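You operate a simulated robot arm through the tools that you are given. There is no shell and no other tool. Be economical: measure what you need, move in short steps, check, and stop when the job is done.

Carry out the task below with a simulated robot arm. There is one attempt and no reset: what you move stays moved.

## Task
Fetch the filter marked "72" from the top of the steel table and stand it on top of the yellow book. Put the steel disc on the top of the steel table away on the steel work top. Lift the far right pump cover of tank sixty-two open. Do these in any order. Set down upright: filter.

Only the result counts: the job must be done as asked and must still hold three seconds after the hand-in. Knocking over, shifting, dropping, spilling or breaking anything else fails it. A push-on lid holds only when it is set on centred and level and pressed home; a screw cap is set on level and turned clockwise until tight.

## Robot
A 7-joint arm with a fingered hand on a trunk, on a base that drives. Base frame: it is fixed to the floor where the robot stands at the start and does not move with it; the origin is under the middle of the robot, x ahead of it, y to its left, z up; the surface under the hand at the start is at about z = 850. Readings come in mm, degrees, newtons and seconds.
Its first joint turns from -166.0 to 166.0 degrees. Places, roughly: far right pump cover of tank sixty-two [3300, 4700, 1600]; steel work top [-2800, -500, 900]; yellow book [0, 3250, 1000]. Payload 4 kg.
Tool frame: the origin (TCP) lies between the finger pads and is the grasp point; the fingertips stand 30 mm ahead of it; z points along the fingers, y is the line along which they close. The gripper opens to 104 mm. The gripper's body begins 35 mm behind the TCP. The gripper is a hand of 4 fingers: y runs from the thumb to the fingers, the wrist lies at [-15, -113, -190] in the tool frame, and closing takes about 1.5 s.
Orientation is that of the tool frame in the base frame, as a unit quaternion [x, y, z, w]. With the fingers straight down and the wrist toward the robot, the tool's x, y and z point along [0, 1, 0], [1, 0, 0] and [0, 0, -1] of the base frame.

## Interface
- The arm moves only by the tool arm_command. Its argument "deltas" is one flat list of numbers, 6 for each row, row after row: the turn, a rotation vector about the base's x, y, z in degrees, then the shift along the base's x, y, z in cm. In form: [ax, ay, az, dx, dy, dz, ax, ay, az, dx, dy, dz, ...]. A call has 1 to 10 rows; each row is the pose to reach, as a shift and turn from the pose commanded when the call began. "grip" is the opening, from 0 (shut) to 1 (fully open), set as the call begins (left out, the last holds). Rows are played at 5 a second. More than 50 mm and 8.6 degrees between two rows, or a gripper value outside its range, and nothing of the call is played. Where a pose cannot be reached the arm comes as near as it can. A force on the tool above 40 N (or 10 N above the force at the start of the call, whichever is more), or a blocked arm, ends the call early, and 0.2 s more pass. Each finger travels about 153 mm/s and halts on what it meets, pressing with about 33 N; the grip force reading is that of the motor and also rises with nothing between the fingers. The clock runs only during rows and for 0.2 s after the last one: add rows that repeat a pose to give the fingers time. It gives the time, the measured TCP pose, the force on the tool (base axes), the opening and the grip force at its end, in the units of the frame above (readings bear some noise), with the torque about the TCP (base axes, N m) and any sound that the robot's microphone picked up, and new pictures: "views" is both (left out), scene, wrist or none.
- Cameras (640 x 400 px; columns grow to the right, rows downward): "scene" is now at [327.2, 166.2, 1261]; the picture's right is [-0.49, -0.87, 0.00], its down [-0.16, 0.09, -0.98] and it looks along [0.86, -0.48, -0.18] (base axes); focal length 253 px, centre (320, 200). "wrist" rides on the gripper at [61, -92, -130] in the tool frame; the picture's right is [-0.81, 0.28, -0.52], its down [-0.53, -0.71, 0.46] and it looks along [-0.24, 0.64, 0.72] (tool axes); focal length 275 px, centre (320, 200).
- roll_base(legs): drives the robot by 1 to 6 legs, each [ahead, left, turn to the left] in mm, mm and degrees, along the robot's own axes; the way and the turn of a leg run together, so that a leg with both is an arc; at most 1500 mm and 180 degrees a leg. The arm and the cameras ride along, it lands a little off, and it stops where it bumps. It gives what a move gives, and a new picture of the scene camera.
- move_fingers(index, middle, ring, thumb_bend, thumb_turn): sets how far each is bent, from 0 (flat) to 100 (curled in); at 30 the hand is open as for a grip, at 70 the pads meet at the TCP. One left out holds its place. A second passes; each finger stops where it meets its share of the squeeze, and holds until it gets a number again. A gripper value or a shape takes the hand back. It gives what a move gives, with no picture; readings hold the bend of each and the force on the fingers (four entries, about 0 where the hand has none), thumb and palm. thumb_turn goes from beside the hand (0) to across from the fingers (100), as for a grip.
- preshape(shape): the hand has 4 fingers and takes this shape, open, in about a second: jaw (thumb against the fingers, like two jaws); tri (thumb and two fingers); tip (a fingertip pinch); poke (one finger out to press); point (the index stretched); flat (the hand flat); cup (the hand cupped); fist (a fist). The gripper value then closes the fingers along that shape, each until it touches; the sizes above hold for jaw. It gives what a move gives, with no picture.
- turn_head(pan, tilt): turns the head with the scene camera to pan (to the left, within 143 degrees either way) and tilt (down, from -29 to 69), counted from straight ahead of the robot. It gives what a move gives, and a new picture of the scene camera.
- measure_at(camera, pixels): for up to 12 pixels [column, row] of the newest picture of that camera ("zoom" is the newest enlarged one), the place [x, y, z] in the base frame of the surface seen there, good to about 2 mm, but the place of the scene camera against the robot may be out by one fixed shift of up to 18 mm in any direction. It takes no simulated time.
- close_up(camera, box): a new picture of the part [left, top, right, bottom] of that camera's present view, enlarged. It takes no simulated time.
- job_done(): hands the job in; it is judged then, once.

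Go step by step. Measure first, check grasps and placings, and put right what went wrong. The budget is 110 turns and 260 pictures, counting those below and the enlarged ones. Unless the task says otherwise, let go and move clear before handing in, and close with one line.

The tools are called after "Emit:" as name(argument=value, ...) on one line, values as JSON. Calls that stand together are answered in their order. arm_command: Moves the arm, as the interface text tells. Its arguments: {"type":"object","properties":{"deltas":{"type":"array","items":{"type":"number"}},"grip":{"type":"number"},"views":{"type":"string","enum":["both","scene","wrist","none"]}},"required":["deltas"]} The other tools are called the same way: preshape (shape) gives the hand a shape; move_fingers (index, middle, ring, thumb_bend, thumb_turn) moves the fingers one by one; roll_base (legs) drives the base; turn_head (pan, tilt) turns the head that bears the scene camera; measure_at (camera, pixels) gives the place of the surface under pixels of a picture; close_up (camera, box) takes an enlarged picture of a part of a camera's view; job_done () hands the job in.

At the start:

```text
t: 0.0
position: [720.1, -152.3, 1136.7]
tool_rot: [0.707, 0.707, 0.0, 0.0]
wrist_force: [-0.2, -0.9, -0.5]
ft_torque: [-0.01, -0.02, 0.03]
grip_width: 103.7
grasp_force: 0.0
shape: jaw
bend: [30.0, 30.0, 30.0, 30.0, 98.0]
finger forces: [0.0, 0.0, 0.0, 0.0, 0.0, 0.0]
robot x, y, heading: [1.0, 0.0, 0.1]
head pan, tilt: [-29.2, 10.3]
```

scene: 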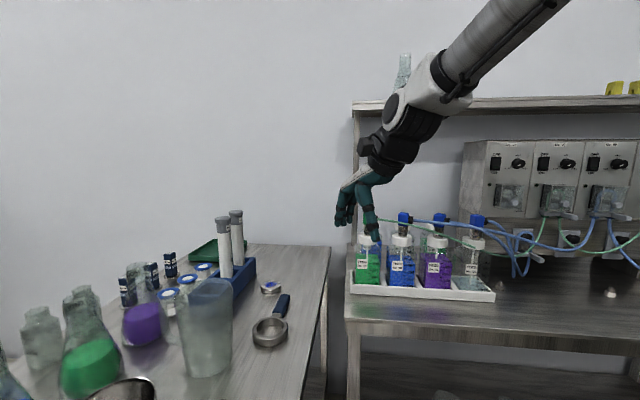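
wrist: 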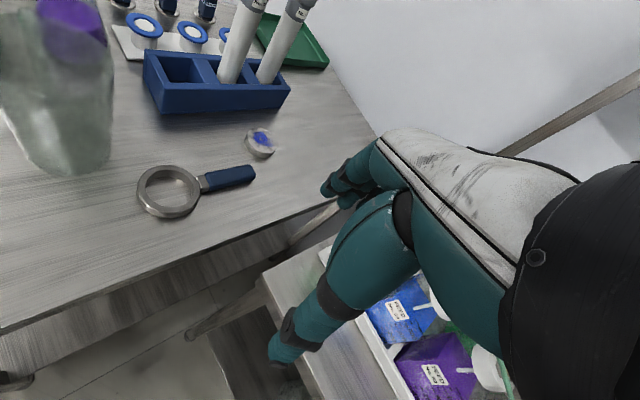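

The scene shows a table ahead with filters (blue-rimmed discs near (180,290)) and a shelf with pumps to the right. I'll zoom in and look around first.

Emit:
close_up(camera="scene", box=[100, 200, 340, 350])

Emit:
close_up(camera="wrist", box=[100, 0, 340, 220])

Emit:
measure_at(camera="scene", pixels=[[270, 287], [170, 293], [187, 278], [203, 267], [270, 333], [280, 305], [420, 290], [135, 390]])

Emit:
turn_head(pan=20, tilt=25)

```text
2.67 times, centred on (220, 275) of scene
```

zoom: 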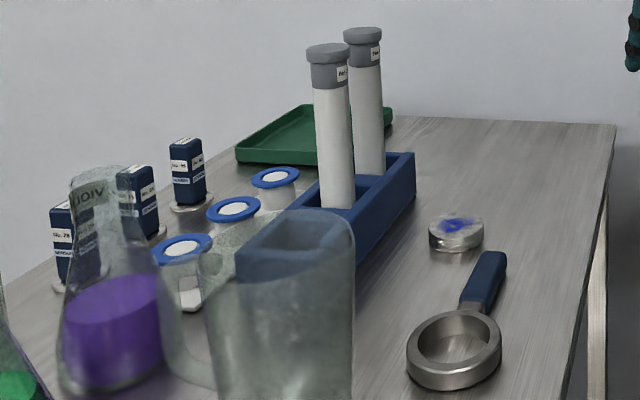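

```text
1.82 times, centred on (220, 110) of wrist
```

zoom: 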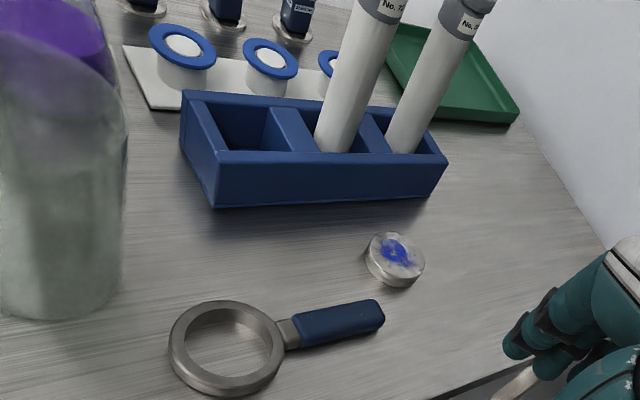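

```text
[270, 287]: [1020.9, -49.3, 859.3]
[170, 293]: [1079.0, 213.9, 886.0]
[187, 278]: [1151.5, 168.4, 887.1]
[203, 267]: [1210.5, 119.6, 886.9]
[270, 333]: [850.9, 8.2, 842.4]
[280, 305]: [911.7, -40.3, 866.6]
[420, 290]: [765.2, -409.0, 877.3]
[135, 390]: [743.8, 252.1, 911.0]
```

```text
t: 1.2
position: [721.4, -153.9, 1136.8]
tool_rot: [0.707, 0.707, 0.0, 0.0]
wrist_force: [0.4, 0.3, -0.5]
ft_torque: [-0.03, 0.01, 0.0]
grip_width: 103.6
grasp_force: 0.1
shape: jaw
bend: [30.0, 30.0, 30.0, 30.0, 98.0]
finger forces: [0.0, 0.1, 0.0, 0.1, 0.1, 0.0]
robot x, y, heading: [-3.3, 0.4, 0.1]
head pan, tilt: [20.0, 25.0]
```

scene: 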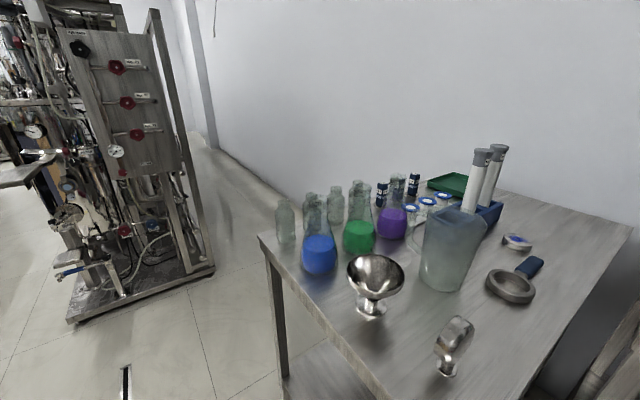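

I see the table with columns with labels near (485,160), small disc at (517,242), and something at (455,340). Zooming for labels.

Emit:
close_up(camera="scene", box=[440, 130, 540, 200])

Emit:
close_up(camera="scene", box=[410, 210, 570, 390])

Emit:
close_up(camera="scene", box=[360, 160, 460, 230])

Emit:
close_up(camera="wrist", box=[200, 0, 330, 80])

Emit:
measure_at(camera="scene", pixels=[[480, 152], [499, 146], [517, 240], [375, 270], [455, 335], [445, 260], [510, 285], [270, 240], [625, 232], [480, 205]])

```text
5.71 times, centred on (490, 165) of scene
```

zoom: 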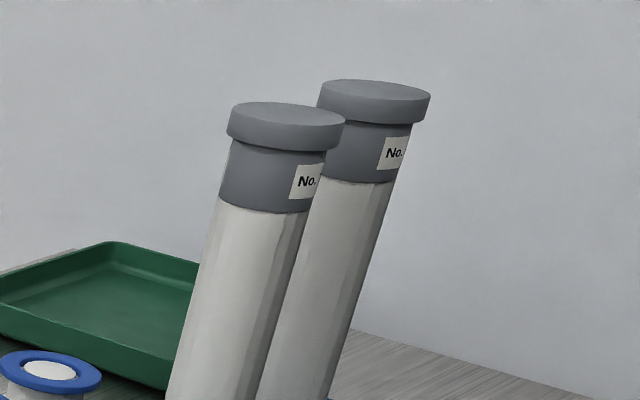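

```text
2.22 times, centred on (490, 300) of scene
```

zoom: 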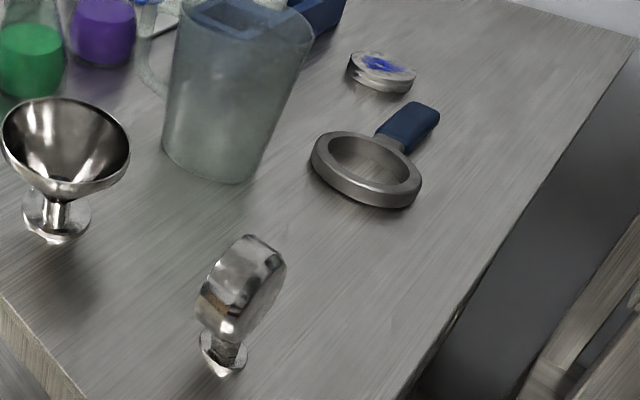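

```text
5.71 times, centred on (410, 195) of scene
```

zoom: 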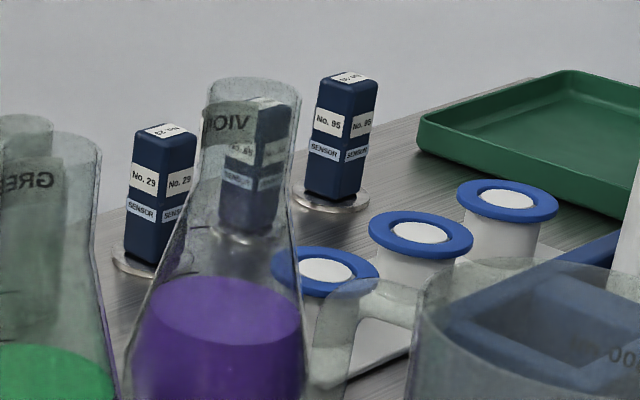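

```text
4.92 times, centred on (265, 40) of wrist
```

zoom: 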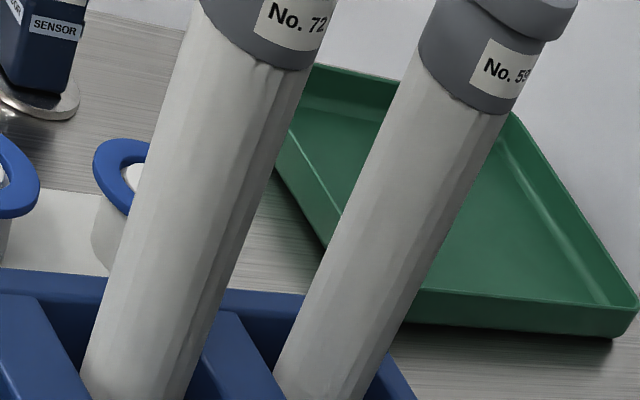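

```text
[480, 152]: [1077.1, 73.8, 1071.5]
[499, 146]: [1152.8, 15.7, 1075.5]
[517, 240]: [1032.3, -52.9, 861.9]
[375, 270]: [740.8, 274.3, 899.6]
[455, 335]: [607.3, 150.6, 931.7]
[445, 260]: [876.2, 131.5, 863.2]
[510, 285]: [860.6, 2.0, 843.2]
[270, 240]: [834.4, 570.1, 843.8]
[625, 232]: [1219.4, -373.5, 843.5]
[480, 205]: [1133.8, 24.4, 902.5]
```

Column at (480,152) is "No. 72" (second is No. 5x). Small metallic disc at (517,240) seems to be the steel disc candidate; I'll check the details and table edge before driving.

Emit:
close_up(camera="scene", box=[490, 225, 550, 262])

Emit:
close_up(camera="scene", box=[410, 300, 500, 390])

Emit:
turn_head(pan=0, tilt=60)

```text
10.67 times, centred on (520, 244) of scene
```

zoom: 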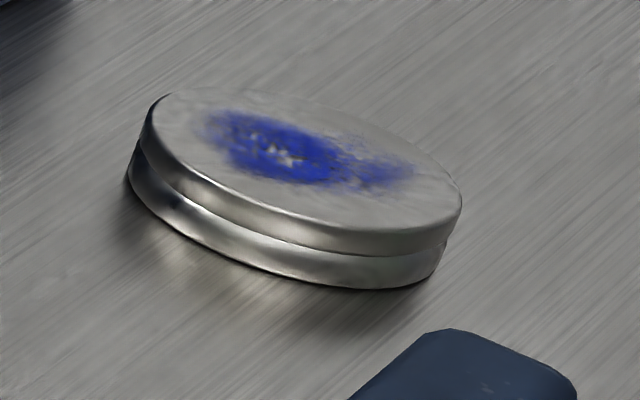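

```text
4.44 times, centred on (455, 345) of scene
```

zoom: 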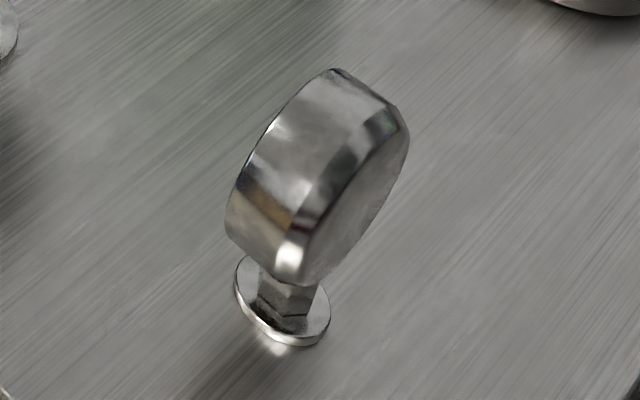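

```text
t: 2.2
position: [720.1, -152.7, 1135.3]
tool_rot: [0.707, 0.707, -0.001, 0.0]
wrist_force: [0.3, -0.2, -0.1]
ft_torque: [0.0, 0.0, 0.04]
grip_width: 103.7
grasp_force: 0.0
shape: jaw
bend: [30.0, 30.0, 30.0, 30.0, 98.0]
finger forces: [0.0, 0.1, 0.1, 0.0, 0.0, 0.0]
robot x, y, heading: [1.8, -1.4, -0.0]
head pan, tilt: [0.0, 60.0]
```

scene: 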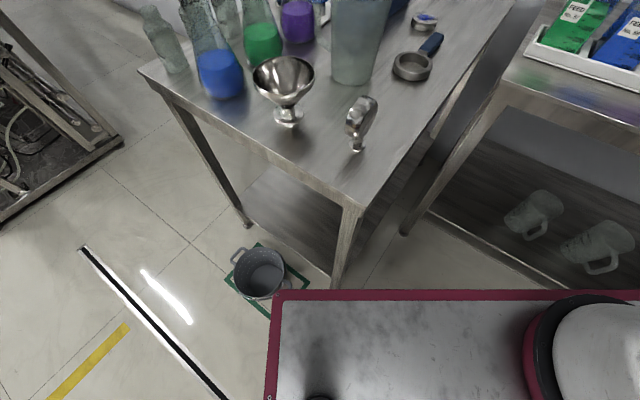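

The robot's platform edge (red, row 295) lies near the table corner (358,207). Measuring clearances.

Emit:
measure_at(camera="scene", pixels=[[277, 293], [450, 293], [620, 293], [358, 205], [140, 72], [517, 2], [258, 250], [330, 283], [500, 85], [245, 222], [405, 232], [270, 380]])

Emit:
turn_head(pan=90, tilt=30)

Emit:
turn_head(pan=50, tilt=10)

Emit:
turn_head(pan=140, tilt=20)

Emit:
turn_head(pan=-100, tilt=20)

Emit:
turn_head(pan=-143, tilt=15)

```text
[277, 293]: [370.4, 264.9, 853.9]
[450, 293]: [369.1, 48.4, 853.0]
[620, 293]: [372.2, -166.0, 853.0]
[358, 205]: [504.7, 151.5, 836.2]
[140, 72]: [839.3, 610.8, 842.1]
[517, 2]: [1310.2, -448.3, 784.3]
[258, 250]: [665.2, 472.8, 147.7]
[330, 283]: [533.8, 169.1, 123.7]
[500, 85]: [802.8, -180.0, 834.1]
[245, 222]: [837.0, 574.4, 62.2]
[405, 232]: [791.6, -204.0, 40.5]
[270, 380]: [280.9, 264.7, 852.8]
```

```text
t: 3.8
position: [720.1, -152.0, 1135.7]
tool_rot: [0.707, 0.707, 0.0, 0.0]
wrist_force: [-0.2, 0.1, -0.2]
ft_torque: [-0.02, 0.0, 0.0]
grip_width: 103.4
grasp_force: 0.0
shape: jaw
bend: [30.0, 30.0, 30.0, 30.0, 98.0]
finger forces: [0.1, 0.0, 0.0, 0.0, 0.0, 0.0]
robot x, y, heading: [-1.2, -3.3, 0.1]
head pan, tilt: [90.0, 30.0]
```

scene: 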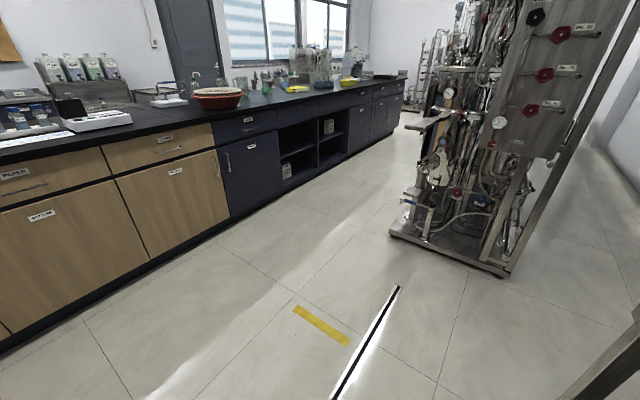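

```text
t: 4.9
position: [720.6, -152.9, 1135.2]
tool_rot: [0.706, 0.708, 0.0, -0.001]
wrist_force: [-0.3, 0.8, 0.3]
ft_torque: [0.01, -0.05, -0.03]
grip_width: 103.4
grasp_force: 0.1
shape: jaw
bend: [30.0, 30.0, 30.0, 30.0, 98.0]
finger forces: [0.0, 0.0, 0.0, 0.0, 0.0, 0.0]
robot x, y, heading: [0.8, 0.9, -0.1]
head pan, tilt: [50.0, 10.0]
```

scene: 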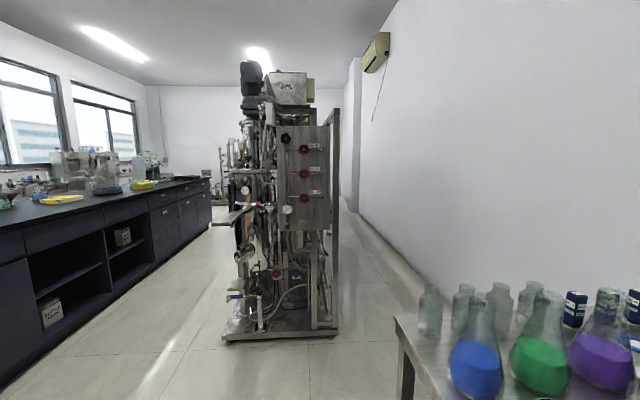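

```text
t: 6.5
position: [721.7, -153.4, 1136.8]
tool_rot: [0.707, 0.707, 0.001, 0.0]
wrist_force: [-0.5, 0.3, -0.4]
ft_torque: [-0.01, -0.01, 0.01]
grip_width: 103.8
grasp_force: 0.1
shape: jaw
bend: [30.0, 30.0, 30.0, 30.0, 98.0]
finger forces: [0.1, 0.0, 0.0, 0.0, 0.0, 0.1]
robot x, y, heading: [2.1, -5.1, 0.1]
head pan, tilt: [140.0, 20.0]
```

scene: 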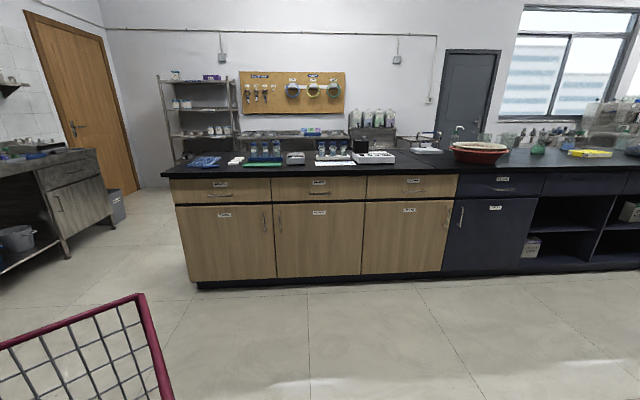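

```text
t: 9.9
position: [720.5, -152.9, 1136.9]
tool_rot: [0.707, 0.707, 0.0, 0.0]
wrist_force: [0.0, -0.7, -0.5]
ft_torque: [-0.05, -0.01, 0.03]
grip_width: 103.3
grasp_force: 0.0
shape: jaw
bend: [30.0, 30.0, 30.0, 30.0, 98.0]
finger forces: [0.0, 0.0, 0.0, 0.0, 0.0, 0.1]
robot x, y, heading: [-0.9, 3.0, 0.1]
head pan, tilt: [-100.0, 20.0]
```

scene: 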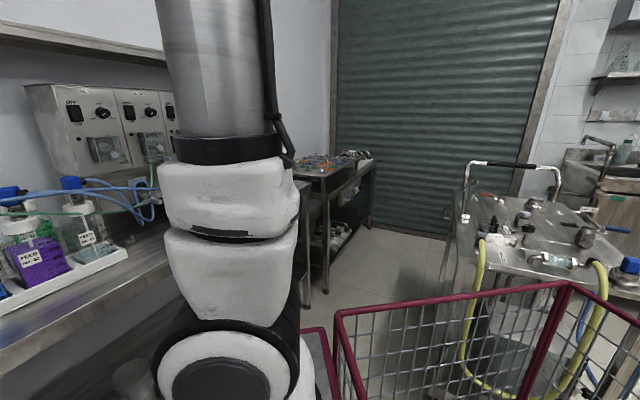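

```text
t: 11.0
position: [720.6, -151.5, 1136.7]
tool_rot: [0.707, 0.707, 0.0, 0.0]
wrist_force: [-0.1, -1.4, -0.4]
ft_torque: [0.03, -0.01, -0.02]
grip_width: 103.6
grasp_force: 0.0
shape: jaw
bend: [30.0, 30.0, 30.0, 30.0, 98.0]
finger forces: [0.0, 0.1, 0.0, 0.0, 0.1, 0.1]
robot x, y, heading: [-1.0, 4.0, -0.2]
head pan, tilt: [-143.0, 15.0]
```

scene: 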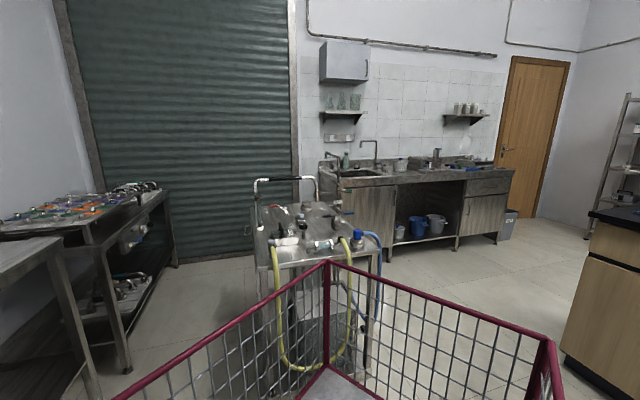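

I've located the layout: sink counter (work top), island, steel rig (tank?). To get within reach of the filter I want to shift right and ahead; measure the bench front edge first.

Emit:
turn_head(pan=-35, tilt=45)

```text
t: 12.9
position: [720.2, -152.3, 1136.1]
tool_rot: [0.707, 0.707, 0.0, 0.0]
wrist_force: [1.0, 0.0, 0.3]
ft_torque: [0.02, 0.0, 0.02]
grip_width: 103.7
grasp_force: 0.1
shape: jaw
bend: [30.0, 30.0, 30.0, 30.0, 98.0]
finger forces: [0.0, 0.0, 0.0, 0.0, 0.0, 0.0]
robot x, y, heading: [-2.6, -0.6, 0.3]
head pan, tilt: [-35.0, 45.0]
```

scene: 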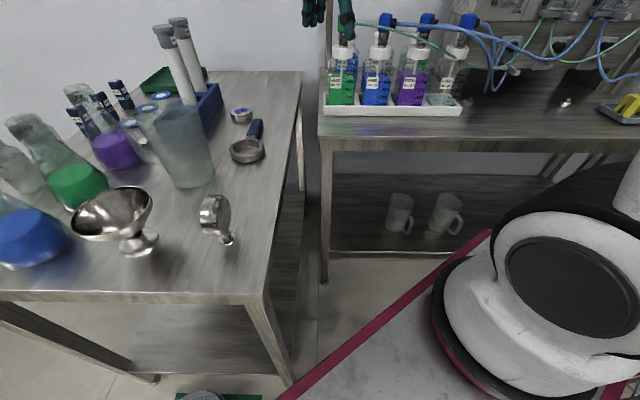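

Emit:
measure_at(camera="scene", pixels=[[322, 140], [450, 142], [600, 145], [265, 294], [300, 75], [295, 130], [400, 310], [485, 235], [323, 280], [530, 290], [450, 260]])

```text
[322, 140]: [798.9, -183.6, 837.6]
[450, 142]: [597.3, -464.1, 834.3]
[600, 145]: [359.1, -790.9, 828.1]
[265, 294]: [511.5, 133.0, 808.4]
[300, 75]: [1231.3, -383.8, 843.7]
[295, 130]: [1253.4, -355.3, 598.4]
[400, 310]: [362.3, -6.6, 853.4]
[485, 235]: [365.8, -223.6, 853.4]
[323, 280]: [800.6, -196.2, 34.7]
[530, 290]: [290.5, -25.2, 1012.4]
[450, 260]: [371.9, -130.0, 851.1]
```

Bench edge (322,140)-(450,142) and table corner leave a pocket; P≈(165,-165) puts the filter in reach. First I swing the arm left and up so it clears the bench shelf.

Emit:
arm_command(deltas=[0, 0, 0, 0, 0, 4, 0, 0, 6, 2, 4, 7, 0, 0, 12, 4, 8.5, 7, 0, 0, 18, 6, 13, 7, 0, 0, 24, 8, 17.5, 7, 0, 0, 30, 10, 22, 7, 0, 0, 36, 12, 26.5, 7, 0, 0, 42, 14, 31, 7, 0, 0, 48, 16, 35.5, 7, 0, 0, 54, 18, 40, 7], views="scene")

```text
refused: row 2 steps farther than a row can; nothing moved
```

Row 2's step was too long (54 mm); I'll lower the rise there.

Emit:
arm_command(deltas=[0, 0, 0, 0, 0, 4, 0, 0, 6, 1.5, 3.5, 7, 0, 0, 12, 3.5, 8, 7, 0, 0, 18, 5.5, 12.5, 7, 0, 0, 24, 7.5, 17, 7, 0, 0, 30, 9.5, 21.5, 7, 0, 0, 36, 11.5, 26, 7, 0, 0, 42, 13.5, 30.5, 7, 0, 0, 48, 15.5, 35, 7, 0, 0, 54, 17.5, 39.5, 7], views="scene")

Emit:
roll_base(legs=[[165, -165, 0]])

Emit:
turn_head(pan=5, tilt=15)

```text
t: 15.1
position: [897.7, 243.3, 1207.8]
tool_rot: [0.309, 0.951, 0.002, 0.001]
wrist_force: [-0.5, -0.6, 1.0]
ft_torque: [-0.01, -0.01, -0.04]
grip_width: 103.2
grasp_force: 0.0
shape: jaw
bend: [30.0, 30.0, 30.0, 30.0, 98.0]
finger forces: [0.0, 0.0, 0.0, 0.1, 0.0, 0.0]
robot x, y, heading: [-1.6, 2.0, -0.2]
head pan, tilt: [-35.0, 45.0]
```

scene: 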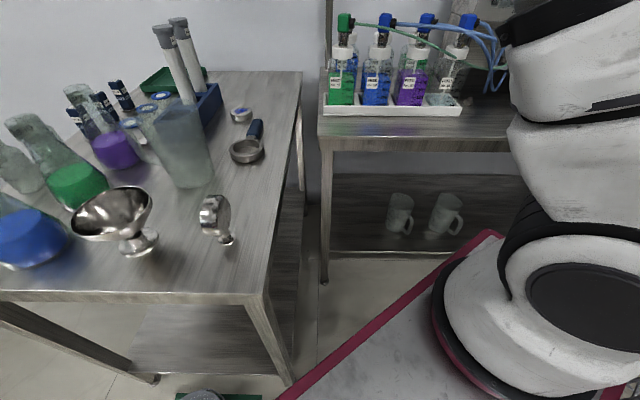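

```text
t: 16.6
position: [1008.2, 136.9, 1205.5]
tool_rot: [0.303, 0.953, -0.002, -0.001]
wrist_force: [0.5, -0.2, -0.1]
ft_torque: [0.01, -0.03, -0.01]
grip_width: 103.6
grasp_force: 0.1
shape: jaw
bend: [30.0, 30.0, 30.0, 30.0, 98.0]
finger forces: [0.0, 0.0, 0.1, 0.0, 0.0, 0.0]
robot x, y, heading: [114.4, -113.2, 0.8]
head pan, tilt: [-35.0, 45.0]
stopped in leg 1: the robot was blocked; the commanded pose is now the measured one
```

scene: 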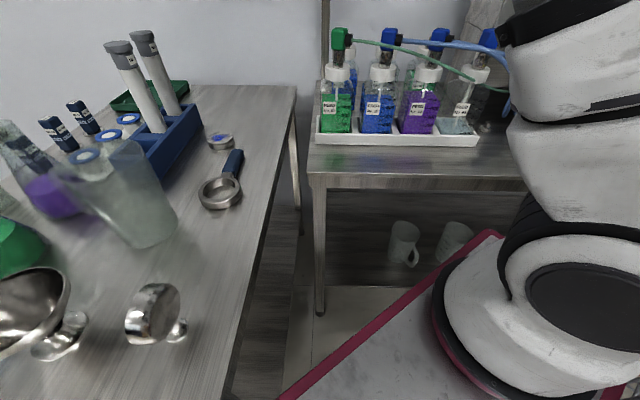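

```text
t: 17.6
position: [1007.0, 137.0, 1206.2]
tool_rot: [0.305, 0.952, -0.002, 0.0]
wrist_force: [0.2, 0.0, -1.1]
ft_torque: [0.01, 0.01, -0.01]
grip_width: 103.7
grasp_force: 0.1
shape: jaw
bend: [30.0, 30.0, 30.0, 30.0, 98.0]
finger forces: [0.0, 0.0, 0.0, 0.0, 0.1, 0.0]
robot x, y, heading: [111.0, -119.6, 0.9]
head pan, tilt: [5.0, 15.0]
```

scene: 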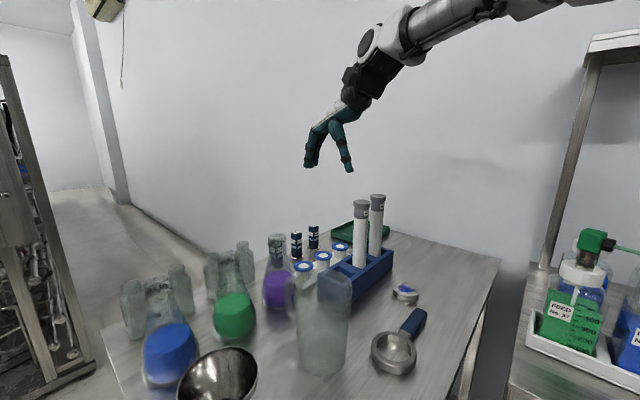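

The base was blocked at (113,-117), but still within reach probably. I move above filter 72 (scene estimate 1077,74) and check with the wrist camera.

Emit:
arm_command(deltas=[0, 0, 0, 2, -2, 0, 0, 0, 0, 4, -4, 0, 0, 0, 0, 6.5, -5.8, 0, 0, 0, 0, 6.5, -5.8, 0])

Emit:
measure_at(camera="scene", pixels=[[361, 202], [378, 196], [405, 290], [321, 290]])

```text
t: 18.6
position: [1074.2, 77.2, 1205.4]
tool_rot: [0.304, 0.953, -0.002, 0.0]
wrist_force: [-0.2, -0.2, 0.4]
ft_torque: [0.0, 0.01, 0.02]
grip_width: 103.8
grasp_force: 0.1
shape: jaw
bend: [30.0, 30.0, 30.0, 30.0, 98.0]
finger forces: [0.0, 0.0, 0.0, 0.0, 0.0, 0.1]
robot x, y, heading: [111.2, -115.7, 0.8]
head pan, tilt: [5.0, 15.0]
```

scene: 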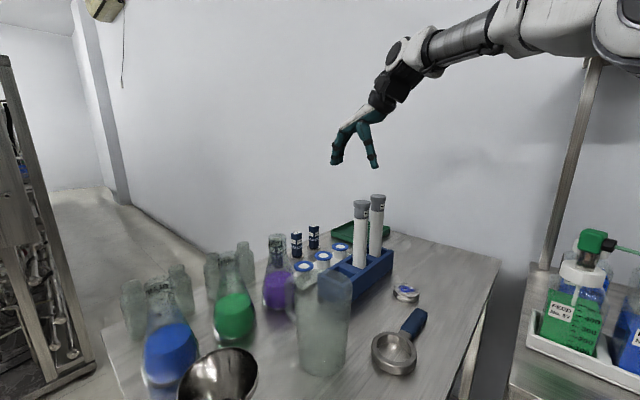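
wrist: 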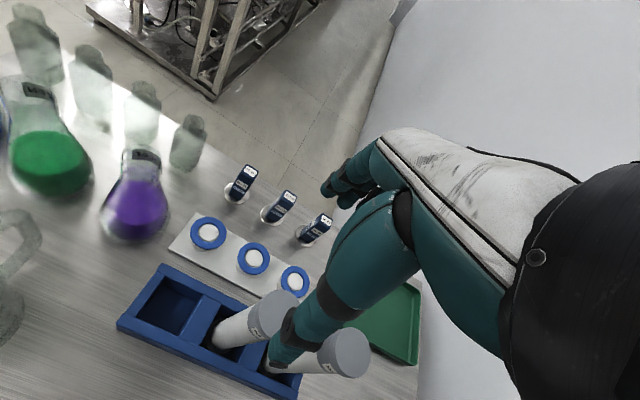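

```text
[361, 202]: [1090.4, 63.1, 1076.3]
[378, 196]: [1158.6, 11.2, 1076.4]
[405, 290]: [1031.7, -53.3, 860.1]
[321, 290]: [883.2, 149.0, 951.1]
```

In the wrist view, the 72 cap is at (275,312), the other at (345,353). Measuring them with the wrist camera.

Emit:
measure_at(camera="wrist", pixels=[[265, 305], [278, 311], [290, 318], [275, 298], [280, 330], [335, 352], [350, 352], [362, 360], [240, 360]])

Emit:
close_up(camera="wrist", box=[200, 270, 380, 400])

```text
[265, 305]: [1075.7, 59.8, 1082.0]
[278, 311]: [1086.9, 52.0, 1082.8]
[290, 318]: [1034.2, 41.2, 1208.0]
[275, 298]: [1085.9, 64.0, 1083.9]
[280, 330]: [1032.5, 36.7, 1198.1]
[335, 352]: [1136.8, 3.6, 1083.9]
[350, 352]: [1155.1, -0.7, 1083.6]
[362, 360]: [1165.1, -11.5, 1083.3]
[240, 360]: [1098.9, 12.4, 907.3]
```

```text
3.08 times, centred on (290, 335) of wrist
```

zoom: 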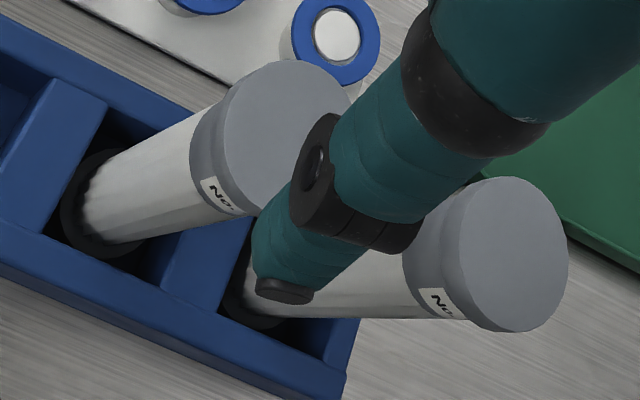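

Measuring cap centres through the zoom image: 72 near (284,140), other near (514,254).

Emit:
measure_at(camera="zoom", pixels=[[284, 140], [514, 254], [228, 140], [285, 68], [465, 250], [562, 258], [510, 183], [520, 326], [250, 205]])

```text
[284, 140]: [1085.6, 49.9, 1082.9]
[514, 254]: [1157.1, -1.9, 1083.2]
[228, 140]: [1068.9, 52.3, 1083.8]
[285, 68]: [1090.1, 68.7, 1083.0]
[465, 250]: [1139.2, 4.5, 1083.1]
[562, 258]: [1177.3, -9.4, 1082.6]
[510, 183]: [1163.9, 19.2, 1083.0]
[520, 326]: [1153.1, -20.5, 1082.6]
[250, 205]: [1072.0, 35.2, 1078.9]
```

Wrist camera gives 72's cap at (1086,50,1083), radius 21. Moving over it and descending to z≈1056.

Emit:
arm_command(deltas=[0, 0, 0, 1.2, -2.6, 0, 0, 0, 0, 1.2, -2.6, -4, 0, 0, 0, 1.2, -2.6, -8, 0, 0, 0, 1.2, -2.6, -8])

```text
t: 19.6
position: [1086.6, 51.4, 1125.7]
tool_rot: [0.305, 0.952, -0.002, -0.001]
wrist_force: [0.1, -0.4, 0.6]
ft_torque: [-0.01, 0.02, -0.01]
grip_width: 103.9
grasp_force: 0.0
shape: jaw
bend: [30.0, 30.0, 30.0, 30.0, 98.0]
finger forces: [0.1, 0.0, 0.0, 0.0, 0.0, 0.0]
robot x, y, heading: [112.3, -114.5, 0.7]
head pan, tilt: [5.0, 15.0]
```

scene: 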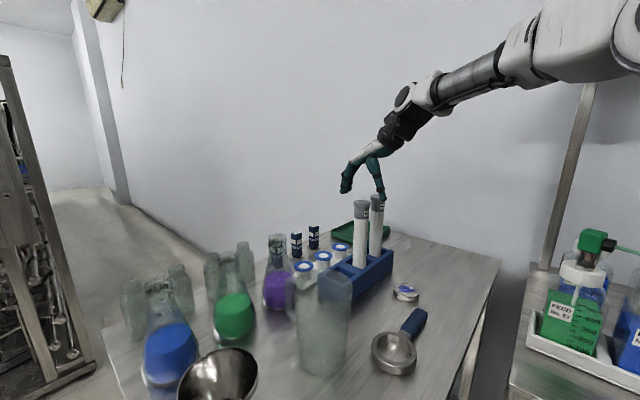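
wrist: 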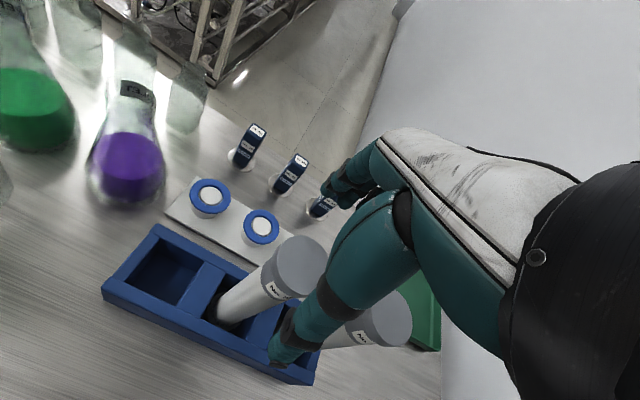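

Reached; cap (298,265) lies between thumb and fingers. Descend 70 mm more.

Emit:
arm_command(deltas=[0, 0, 0, 0, 0, -3.5, 0, 0, 0, 0, 0, -7, 0, 0, 0, 0, 0, -7])

```text
t: 20.4
position: [1084.8, 52.8, 1054.6]
tool_rot: [0.304, 0.953, -0.001, 0.0]
wrist_force: [-0.2, 0.1, 0.2]
ft_torque: [0.0, 0.02, -0.04]
grip_width: 103.7
grasp_force: 0.0
shape: jaw
bend: [30.0, 30.0, 30.0, 30.0, 98.0]
finger forces: [0.0, 0.1, 0.1, 0.1, 0.0, 0.1]
robot x, y, heading: [113.0, -113.6, 0.8]
head pan, tilt: [5.0, 15.0]
```

scene: 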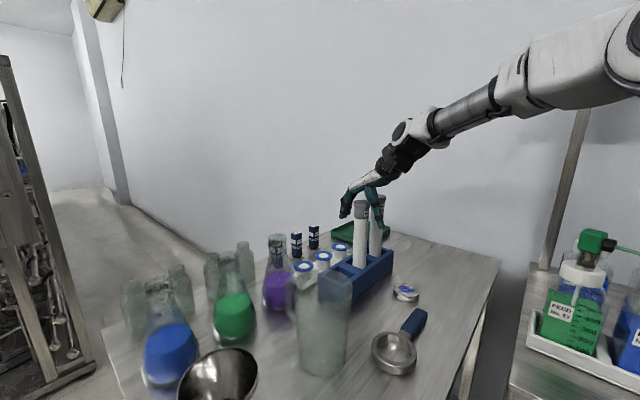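
wrist: 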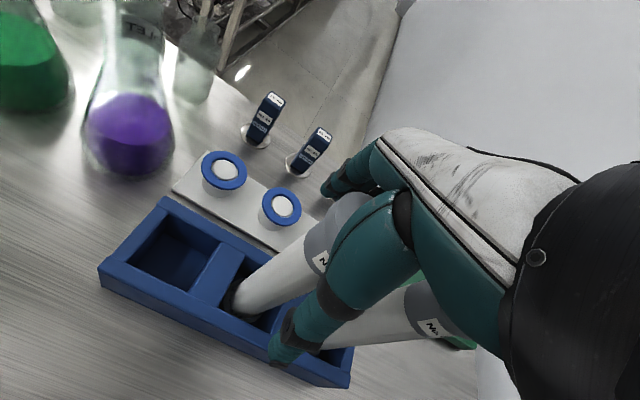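

The cap is between the jaws. Closing.

Emit:
arm_command(deltas=[0, 0, 0, 0, 0, 0, 0, 0, 0, 0, 0, 0, 0, 0, 0, 0, 0, 0, 0, 0, 0, 0, 0, 0, 0, 0, 0, 0, 0, 0, 0, 0, 0, 0, 0, 0, 0, 0, 0, 0, 0, 0, 0, 0, 0, 0, 0, 0], grip=0)

```text
t: 22.2
position: [1084.3, 53.2, 1054.8]
tool_rot: [0.305, 0.952, -0.001, 0.0]
wrist_force: [0.3, -0.9, -0.5]
ft_torque: [-0.02, 0.01, 0.02]
grip_width: 28.4
grasp_force: 33.4
shape: jaw
bend: [74.0, 53.0, 60.0, 75.0, 100.0]
finger forces: [15.9, 11.0, 0.1, 0.1, 28.5, 0.1]
robot x, y, heading: [110.1, -113.9, 0.9]
head pan, tilt: [5.0, 15.0]
```

scene: 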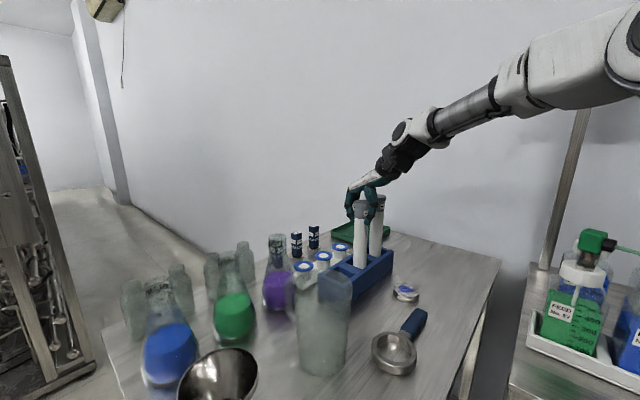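
wrist: 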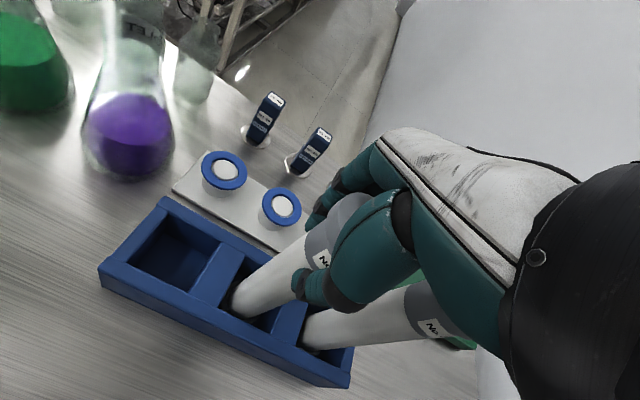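

Gripped (thumb 28 N vs index+middle 27 N). Lift gently and check.

Emit:
arm_command(deltas=[0, 0, 0, 0, 0, 2, 0, 0, 0, 0, 0, 4, 0, 0, 0, 0, 0, 7, 0, 0, 0, 0, 0, 10, 0, 0, 0, 0, 0, 10])

```text
t: 23.4
position: [1084.3, 52.8, 1155.8]
tool_rot: [0.305, 0.952, -0.002, 0.0]
wrist_force: [0.4, -0.7, -0.8]
ft_torque: [0.04, 0.02, 0.02]
grip_width: 28.7
grasp_force: 32.5
shape: jaw
bend: [74.0, 53.0, 60.0, 75.0, 100.0]
finger forces: [15.9, 10.9, 0.2, 0.1, 28.6, 0.0]
robot x, y, heading: [111.7, -118.1, 0.7]
head pan, tilt: [5.0, 15.0]
```

scene: 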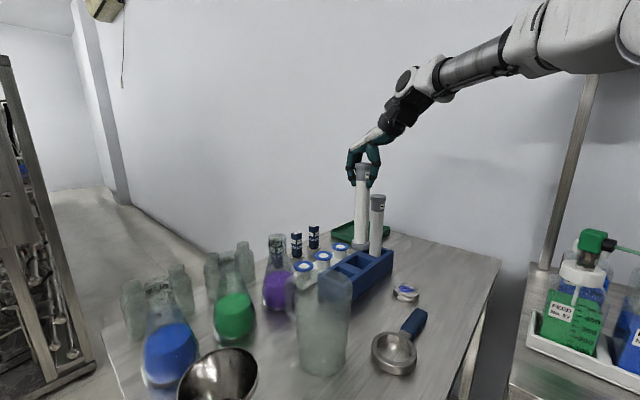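
wrist: 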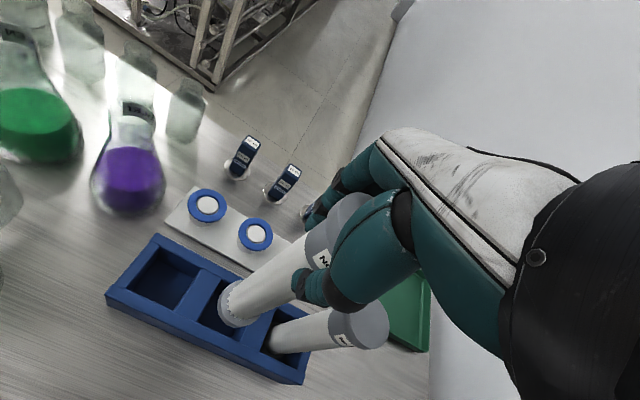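

Filter is lifted, upright, at (360,205). I raise it 120 mm more and measure its bottom (230,305 in wrist).

Emit:
measure_at(camera="scene", pixels=[[360, 244], [361, 235], [352, 244], [369, 244]])

Emit:
measure_at(camera="wrist", pixels=[[230, 300], [228, 318], [240, 322], [225, 290]])

Emit:
arm_command(deltas=[0, 0, 0, 0, 0, 4, 0, 0, 0, 0, 0, 8, 0, 0, 0, 0, 0, 12, 0, 0, 0, 0, 0, 12], views="scene")

```text
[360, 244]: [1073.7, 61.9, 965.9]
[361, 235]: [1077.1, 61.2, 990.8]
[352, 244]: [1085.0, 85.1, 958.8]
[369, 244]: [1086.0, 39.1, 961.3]
```

```text
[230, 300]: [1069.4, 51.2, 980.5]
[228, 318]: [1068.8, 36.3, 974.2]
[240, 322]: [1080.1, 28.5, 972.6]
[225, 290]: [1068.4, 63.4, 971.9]
```

```text
t: 24.4
position: [1083.9, 52.6, 1276.1]
tool_rot: [0.305, 0.952, -0.001, -0.001]
wrist_force: [0.0, -0.6, -1.3]
ft_torque: [0.0, 0.03, -0.01]
grip_width: 28.9
grasp_force: 32.9
shape: jaw
bend: [74.0, 53.0, 60.0, 75.0, 100.0]
finger forces: [15.9, 10.9, 0.2, 0.1, 28.6, 0.0]
robot x, y, heading: [107.0, -116.4, 0.6]
head pan, tilt: [5.0, 15.0]
```

scene: 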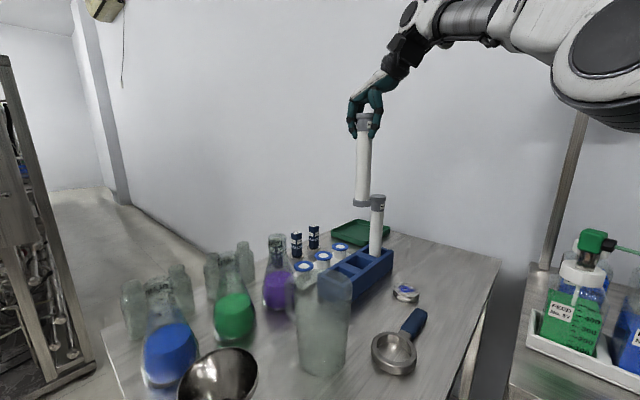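

Filter hangs clear (bottom ≈1088, above everything). Back off, then strafe left, and look toward the island.

Emit:
roll_base(legs=[[-250, 0, 0], [0, 700, 0]])

Emit:
turn_head(pan=90, tilt=20)

Emit:
measure_at(camera="scene", pixels=[[60, 380], [215, 240], [300, 100], [350, 88], [215, 150], [300, 180], [390, 240], [500, 285], [100, 160], [420, 110]])

```text
t: 26.2
position: [856.6, 57.0, 1276.5]
tool_rot: [0.304, 0.953, -0.001, 0.0]
wrist_force: [-1.4, -0.3, -1.6]
ft_torque: [0.01, 0.05, 0.0]
grip_width: 28.5
grasp_force: 32.7
shape: jaw
bend: [74.0, 53.0, 60.0, 75.0, 100.0]
finger forces: [16.2, 10.8, 0.2, 0.1, 28.6, 0.0]
robot x, y, heading: [-117.6, -120.0, 1.3]
head pan, tilt: [5.0, 15.0]
stopped in leg 1: the robot was blocked; the commanded pose is now the measured one
```

scene: 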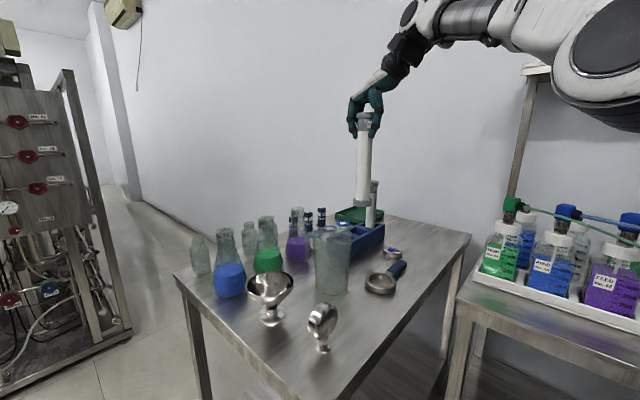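

```text
t: 27.8
position: [855.2, 58.2, 1276.0]
tool_rot: [0.303, 0.953, -0.001, 0.0]
wrist_force: [-1.0, -0.3, -2.7]
ft_torque: [0.02, 0.01, -0.03]
grip_width: 28.6
grasp_force: 32.7
shape: jaw
bend: [74.0, 53.0, 60.0, 75.0, 100.0]
finger forces: [16.0, 11.0, 0.4, 0.0, 28.6, 0.0]
robot x, y, heading: [-115.2, -116.1, 0.8]
head pan, tilt: [90.0, 20.0]
```

scene: 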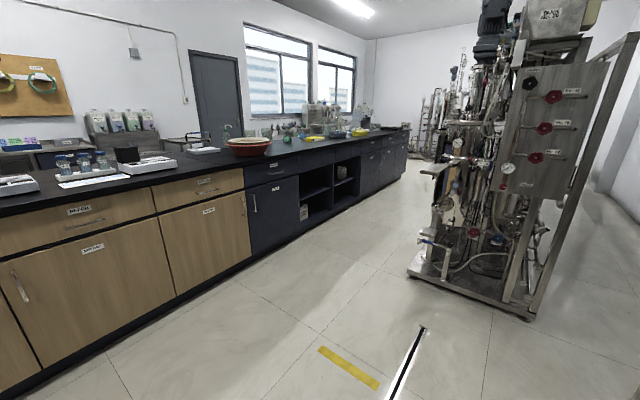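

```text
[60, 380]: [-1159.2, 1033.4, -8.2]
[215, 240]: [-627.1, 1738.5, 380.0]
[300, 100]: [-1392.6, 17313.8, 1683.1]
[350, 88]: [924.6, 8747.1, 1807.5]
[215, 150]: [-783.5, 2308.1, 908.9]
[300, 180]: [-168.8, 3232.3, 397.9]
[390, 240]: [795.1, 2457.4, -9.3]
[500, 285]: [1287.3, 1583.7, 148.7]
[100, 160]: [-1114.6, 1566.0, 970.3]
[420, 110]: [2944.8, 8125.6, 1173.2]
```

Blocked behind by a trolley, so I'll only strafe left from here. Measuring yellow items at (315,138),(360,132) and rig base corners.

Emit:
measure_at(camera="scene", pixels=[[315, 138], [360, 132], [408, 270], [530, 320], [440, 172], [420, 242], [250, 262], [370, 195], [255, 148], [335, 165], [430, 330], [400, 155]])

Emit:
close_up(camera="scene", box=[220, 90, 420, 200])

```text
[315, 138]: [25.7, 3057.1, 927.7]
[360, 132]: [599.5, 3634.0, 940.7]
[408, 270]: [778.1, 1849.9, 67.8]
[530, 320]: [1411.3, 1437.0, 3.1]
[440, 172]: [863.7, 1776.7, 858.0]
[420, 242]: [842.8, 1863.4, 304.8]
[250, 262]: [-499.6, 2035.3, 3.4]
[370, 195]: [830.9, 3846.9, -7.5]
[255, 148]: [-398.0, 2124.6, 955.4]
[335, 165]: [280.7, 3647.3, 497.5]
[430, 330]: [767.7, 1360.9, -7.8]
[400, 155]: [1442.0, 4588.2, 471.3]
```

```text
3.20 times, centred on (320, 145) of scene
```

zoom: 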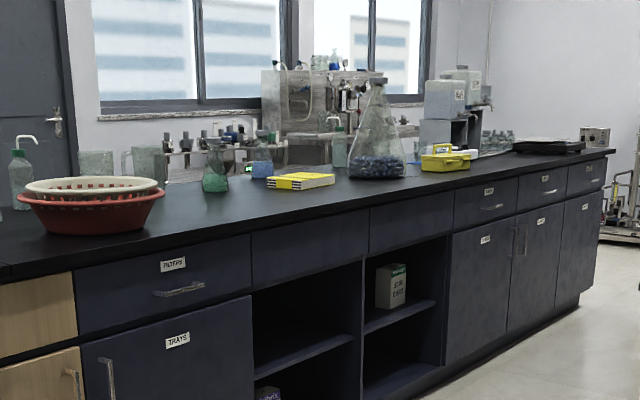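

Yellow book is at about (26,3057,928). Retract the arm, then strafe left and turn to run parallel with the island.

Emit:
arm_command(deltas=[0, 0, 0, -4.5, -0.5, 0, 0, 0, 0, -9, -1, 0, 0, 0, 0, -13.5, -1.5, 0, 0, 0, 0, -18, -2, 0, 0, 0, 0, -22, -2.5, 0], views="none")

Emit:
roll_base(legs=[[40, 0, 0], [0, 850, 0], [0, 0, 54]])

Emit:
turn_head(pan=0, tilt=30)

Emit:
turn_head(pan=40, tilt=15)

```text
t: 29.0
position: [634.6, 33.4, 1273.8]
tool_rot: [0.304, 0.953, -0.001, 0.0]
wrist_force: [-0.5, -0.6, -1.0]
ft_torque: [-0.01, 0.03, -0.02]
grip_width: 28.8
grasp_force: 32.8
shape: jaw
bend: [74.0, 53.0, 60.0, 75.0, 100.0]
finger forces: [15.9, 11.0, 0.4, 0.0, 28.4, 0.0]
robot x, y, heading: [-118.1, -116.4, 0.9]
head pan, tilt: [90.0, 20.0]
```

```text
t: 36.3
position: [231.0, 1401.3, 1274.7]
tool_rot: [-0.162, 0.987, -0.001, 0.0]
wrist_force: [-0.2, -0.2, -0.7]
ft_torque: [0.0, 0.05, -0.01]
grip_width: 28.6
grasp_force: 32.9
shape: jaw
bend: [74.0, 53.0, 60.0, 75.0, 100.0]
finger forces: [16.1, 11.0, 0.5, 0.0, 28.1, 0.1]
robot x, y, heading: [-89.9, 706.7, 55.0]
head pan, tilt: [90.0, 20.0]
```

scene: 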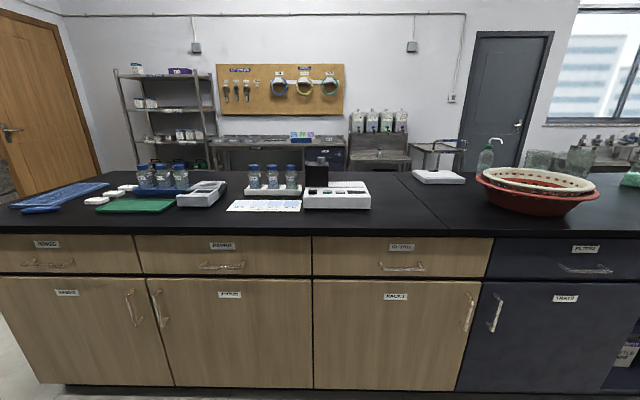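

```text
t: 38.0
position: [230.9, 1401.2, 1274.3]
tool_rot: [-0.163, 0.987, 0.0, 0.0]
wrist_force: [0.8, 0.2, -1.2]
ft_torque: [0.02, 0.01, -0.01]
grip_width: 28.4
grasp_force: 32.8
shape: jaw
bend: [74.0, 53.0, 60.0, 75.0, 100.0]
finger forces: [16.0, 10.9, 0.4, 0.0, 28.2, 0.1]
robot x, y, heading: [-89.3, 704.9, 54.9]
head pan, tilt: [0.0, 30.0]
```

scene: 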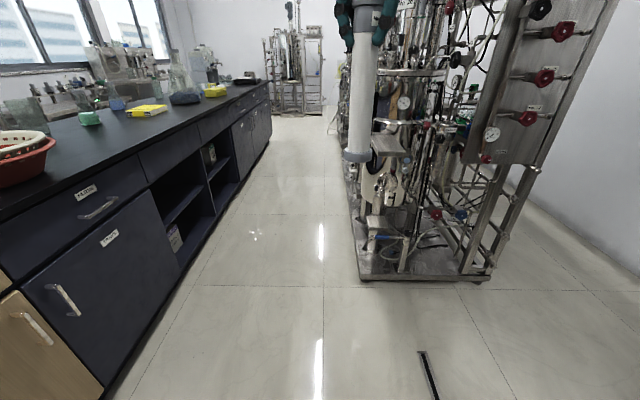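

```text
t: 39.0
position: [231.6, 1401.4, 1276.2]
tool_rot: [-0.162, 0.987, -0.002, 0.001]
wrist_force: [-0.3, 0.5, -1.6]
ft_torque: [0.01, 0.0, 0.02]
grip_width: 28.2
grasp_force: 33.5
shape: jaw
bend: [74.0, 53.0, 60.0, 75.0, 100.0]
finger forces: [16.1, 10.9, 0.5, 0.1, 28.0, 0.0]
robot x, y, heading: [-87.2, 704.5, 55.0]
head pan, tilt: [40.0, 15.0]
```

scene: 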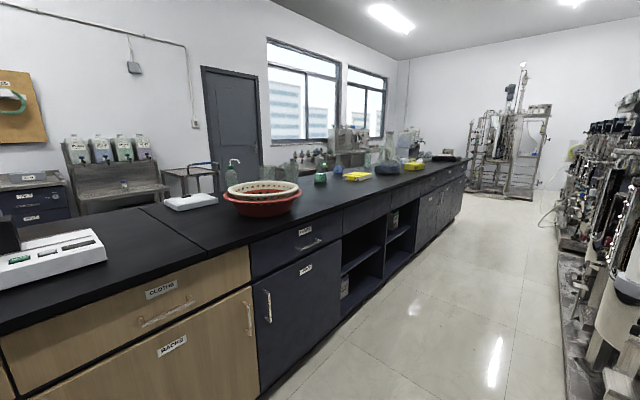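

The corridor ahead is clear once I shift left. Drive left 540 then ahead 1200.

Emit:
roll_base(legs=[[0, 540, 0], [1200, 0, 0]])

Emit:
turn_head(pan=50, tilt=25)

```text
t: 47.8
position: [498.2, 2681.4, 1274.3]
tool_rot: [-0.157, 0.988, -0.001, 0.0]
wrist_force: [-0.3, 0.7, -0.6]
ft_torque: [-0.01, -0.02, 0.0]
grip_width: 28.3
grasp_force: 32.9
shape: jaw
bend: [74.0, 53.0, 60.0, 75.0, 100.0]
finger forces: [16.0, 10.8, 0.5, 0.1, 28.1, 0.0]
robot x, y, heading: [169.3, 1991.1, 54.1]
head pan, tilt: [40.0, 15.0]
```

scene: 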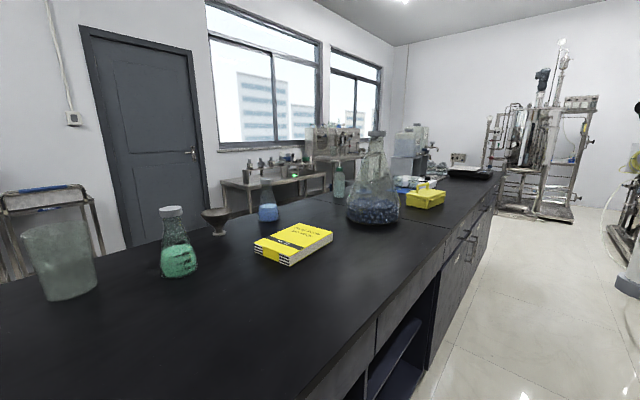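

```text
t: 48.5
position: [497.6, 2681.8, 1275.4]
tool_rot: [-0.156, 0.988, -0.001, 0.001]
wrist_force: [0.3, -0.7, -1.0]
ft_torque: [0.0, -0.01, -0.01]
grip_width: 28.4
grasp_force: 32.7
shape: jaw
bend: [74.0, 53.0, 60.0, 75.0, 100.0]
finger forces: [16.1, 10.9, 0.4, 0.0, 28.1, 0.0]
robot x, y, heading: [170.7, 1989.4, 54.3]
head pan, tilt: [50.0, 25.0]
```

scene: 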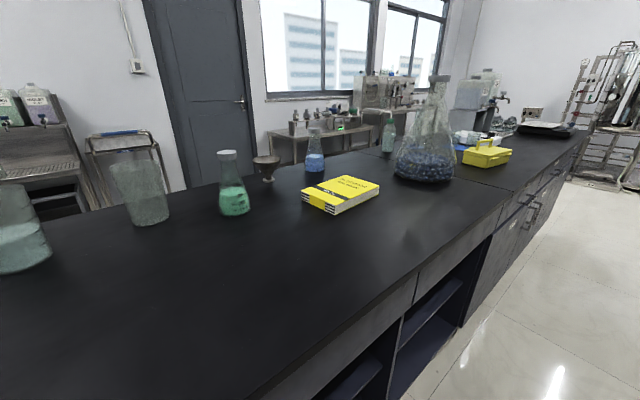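

Now measure the book (corners near (302,198),(338,213),(380,188),(345,176)) and neighbours.

Emit:
measure_at(camera="scene", pixels=[[304, 193], [335, 207], [377, 187], [346, 177], [341, 192], [436, 80], [425, 160], [317, 155], [234, 195], [400, 305], [485, 155], [338, 214]])

Emit:
close_up(camera="scene", box=[280, 150, 400, 225])

```text
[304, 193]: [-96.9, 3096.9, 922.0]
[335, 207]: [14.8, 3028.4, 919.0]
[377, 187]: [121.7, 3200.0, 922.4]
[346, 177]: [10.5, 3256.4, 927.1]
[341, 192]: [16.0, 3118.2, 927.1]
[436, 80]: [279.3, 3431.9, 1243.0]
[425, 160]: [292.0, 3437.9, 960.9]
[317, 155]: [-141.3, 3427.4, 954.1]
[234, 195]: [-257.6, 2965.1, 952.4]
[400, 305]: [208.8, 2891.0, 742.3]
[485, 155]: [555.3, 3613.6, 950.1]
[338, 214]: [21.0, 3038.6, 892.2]
```

```text
5.33 times, centred on (340, 188) of scene
```

zoom: 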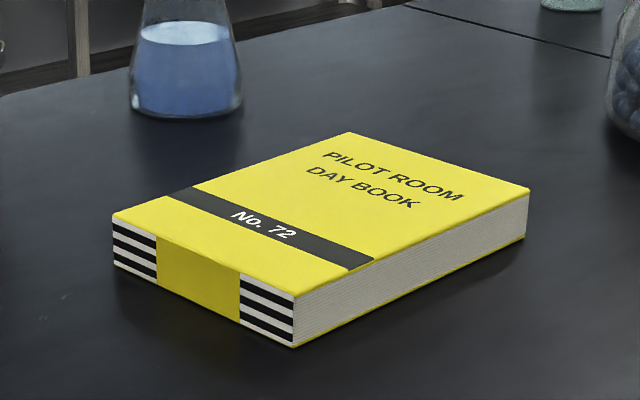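

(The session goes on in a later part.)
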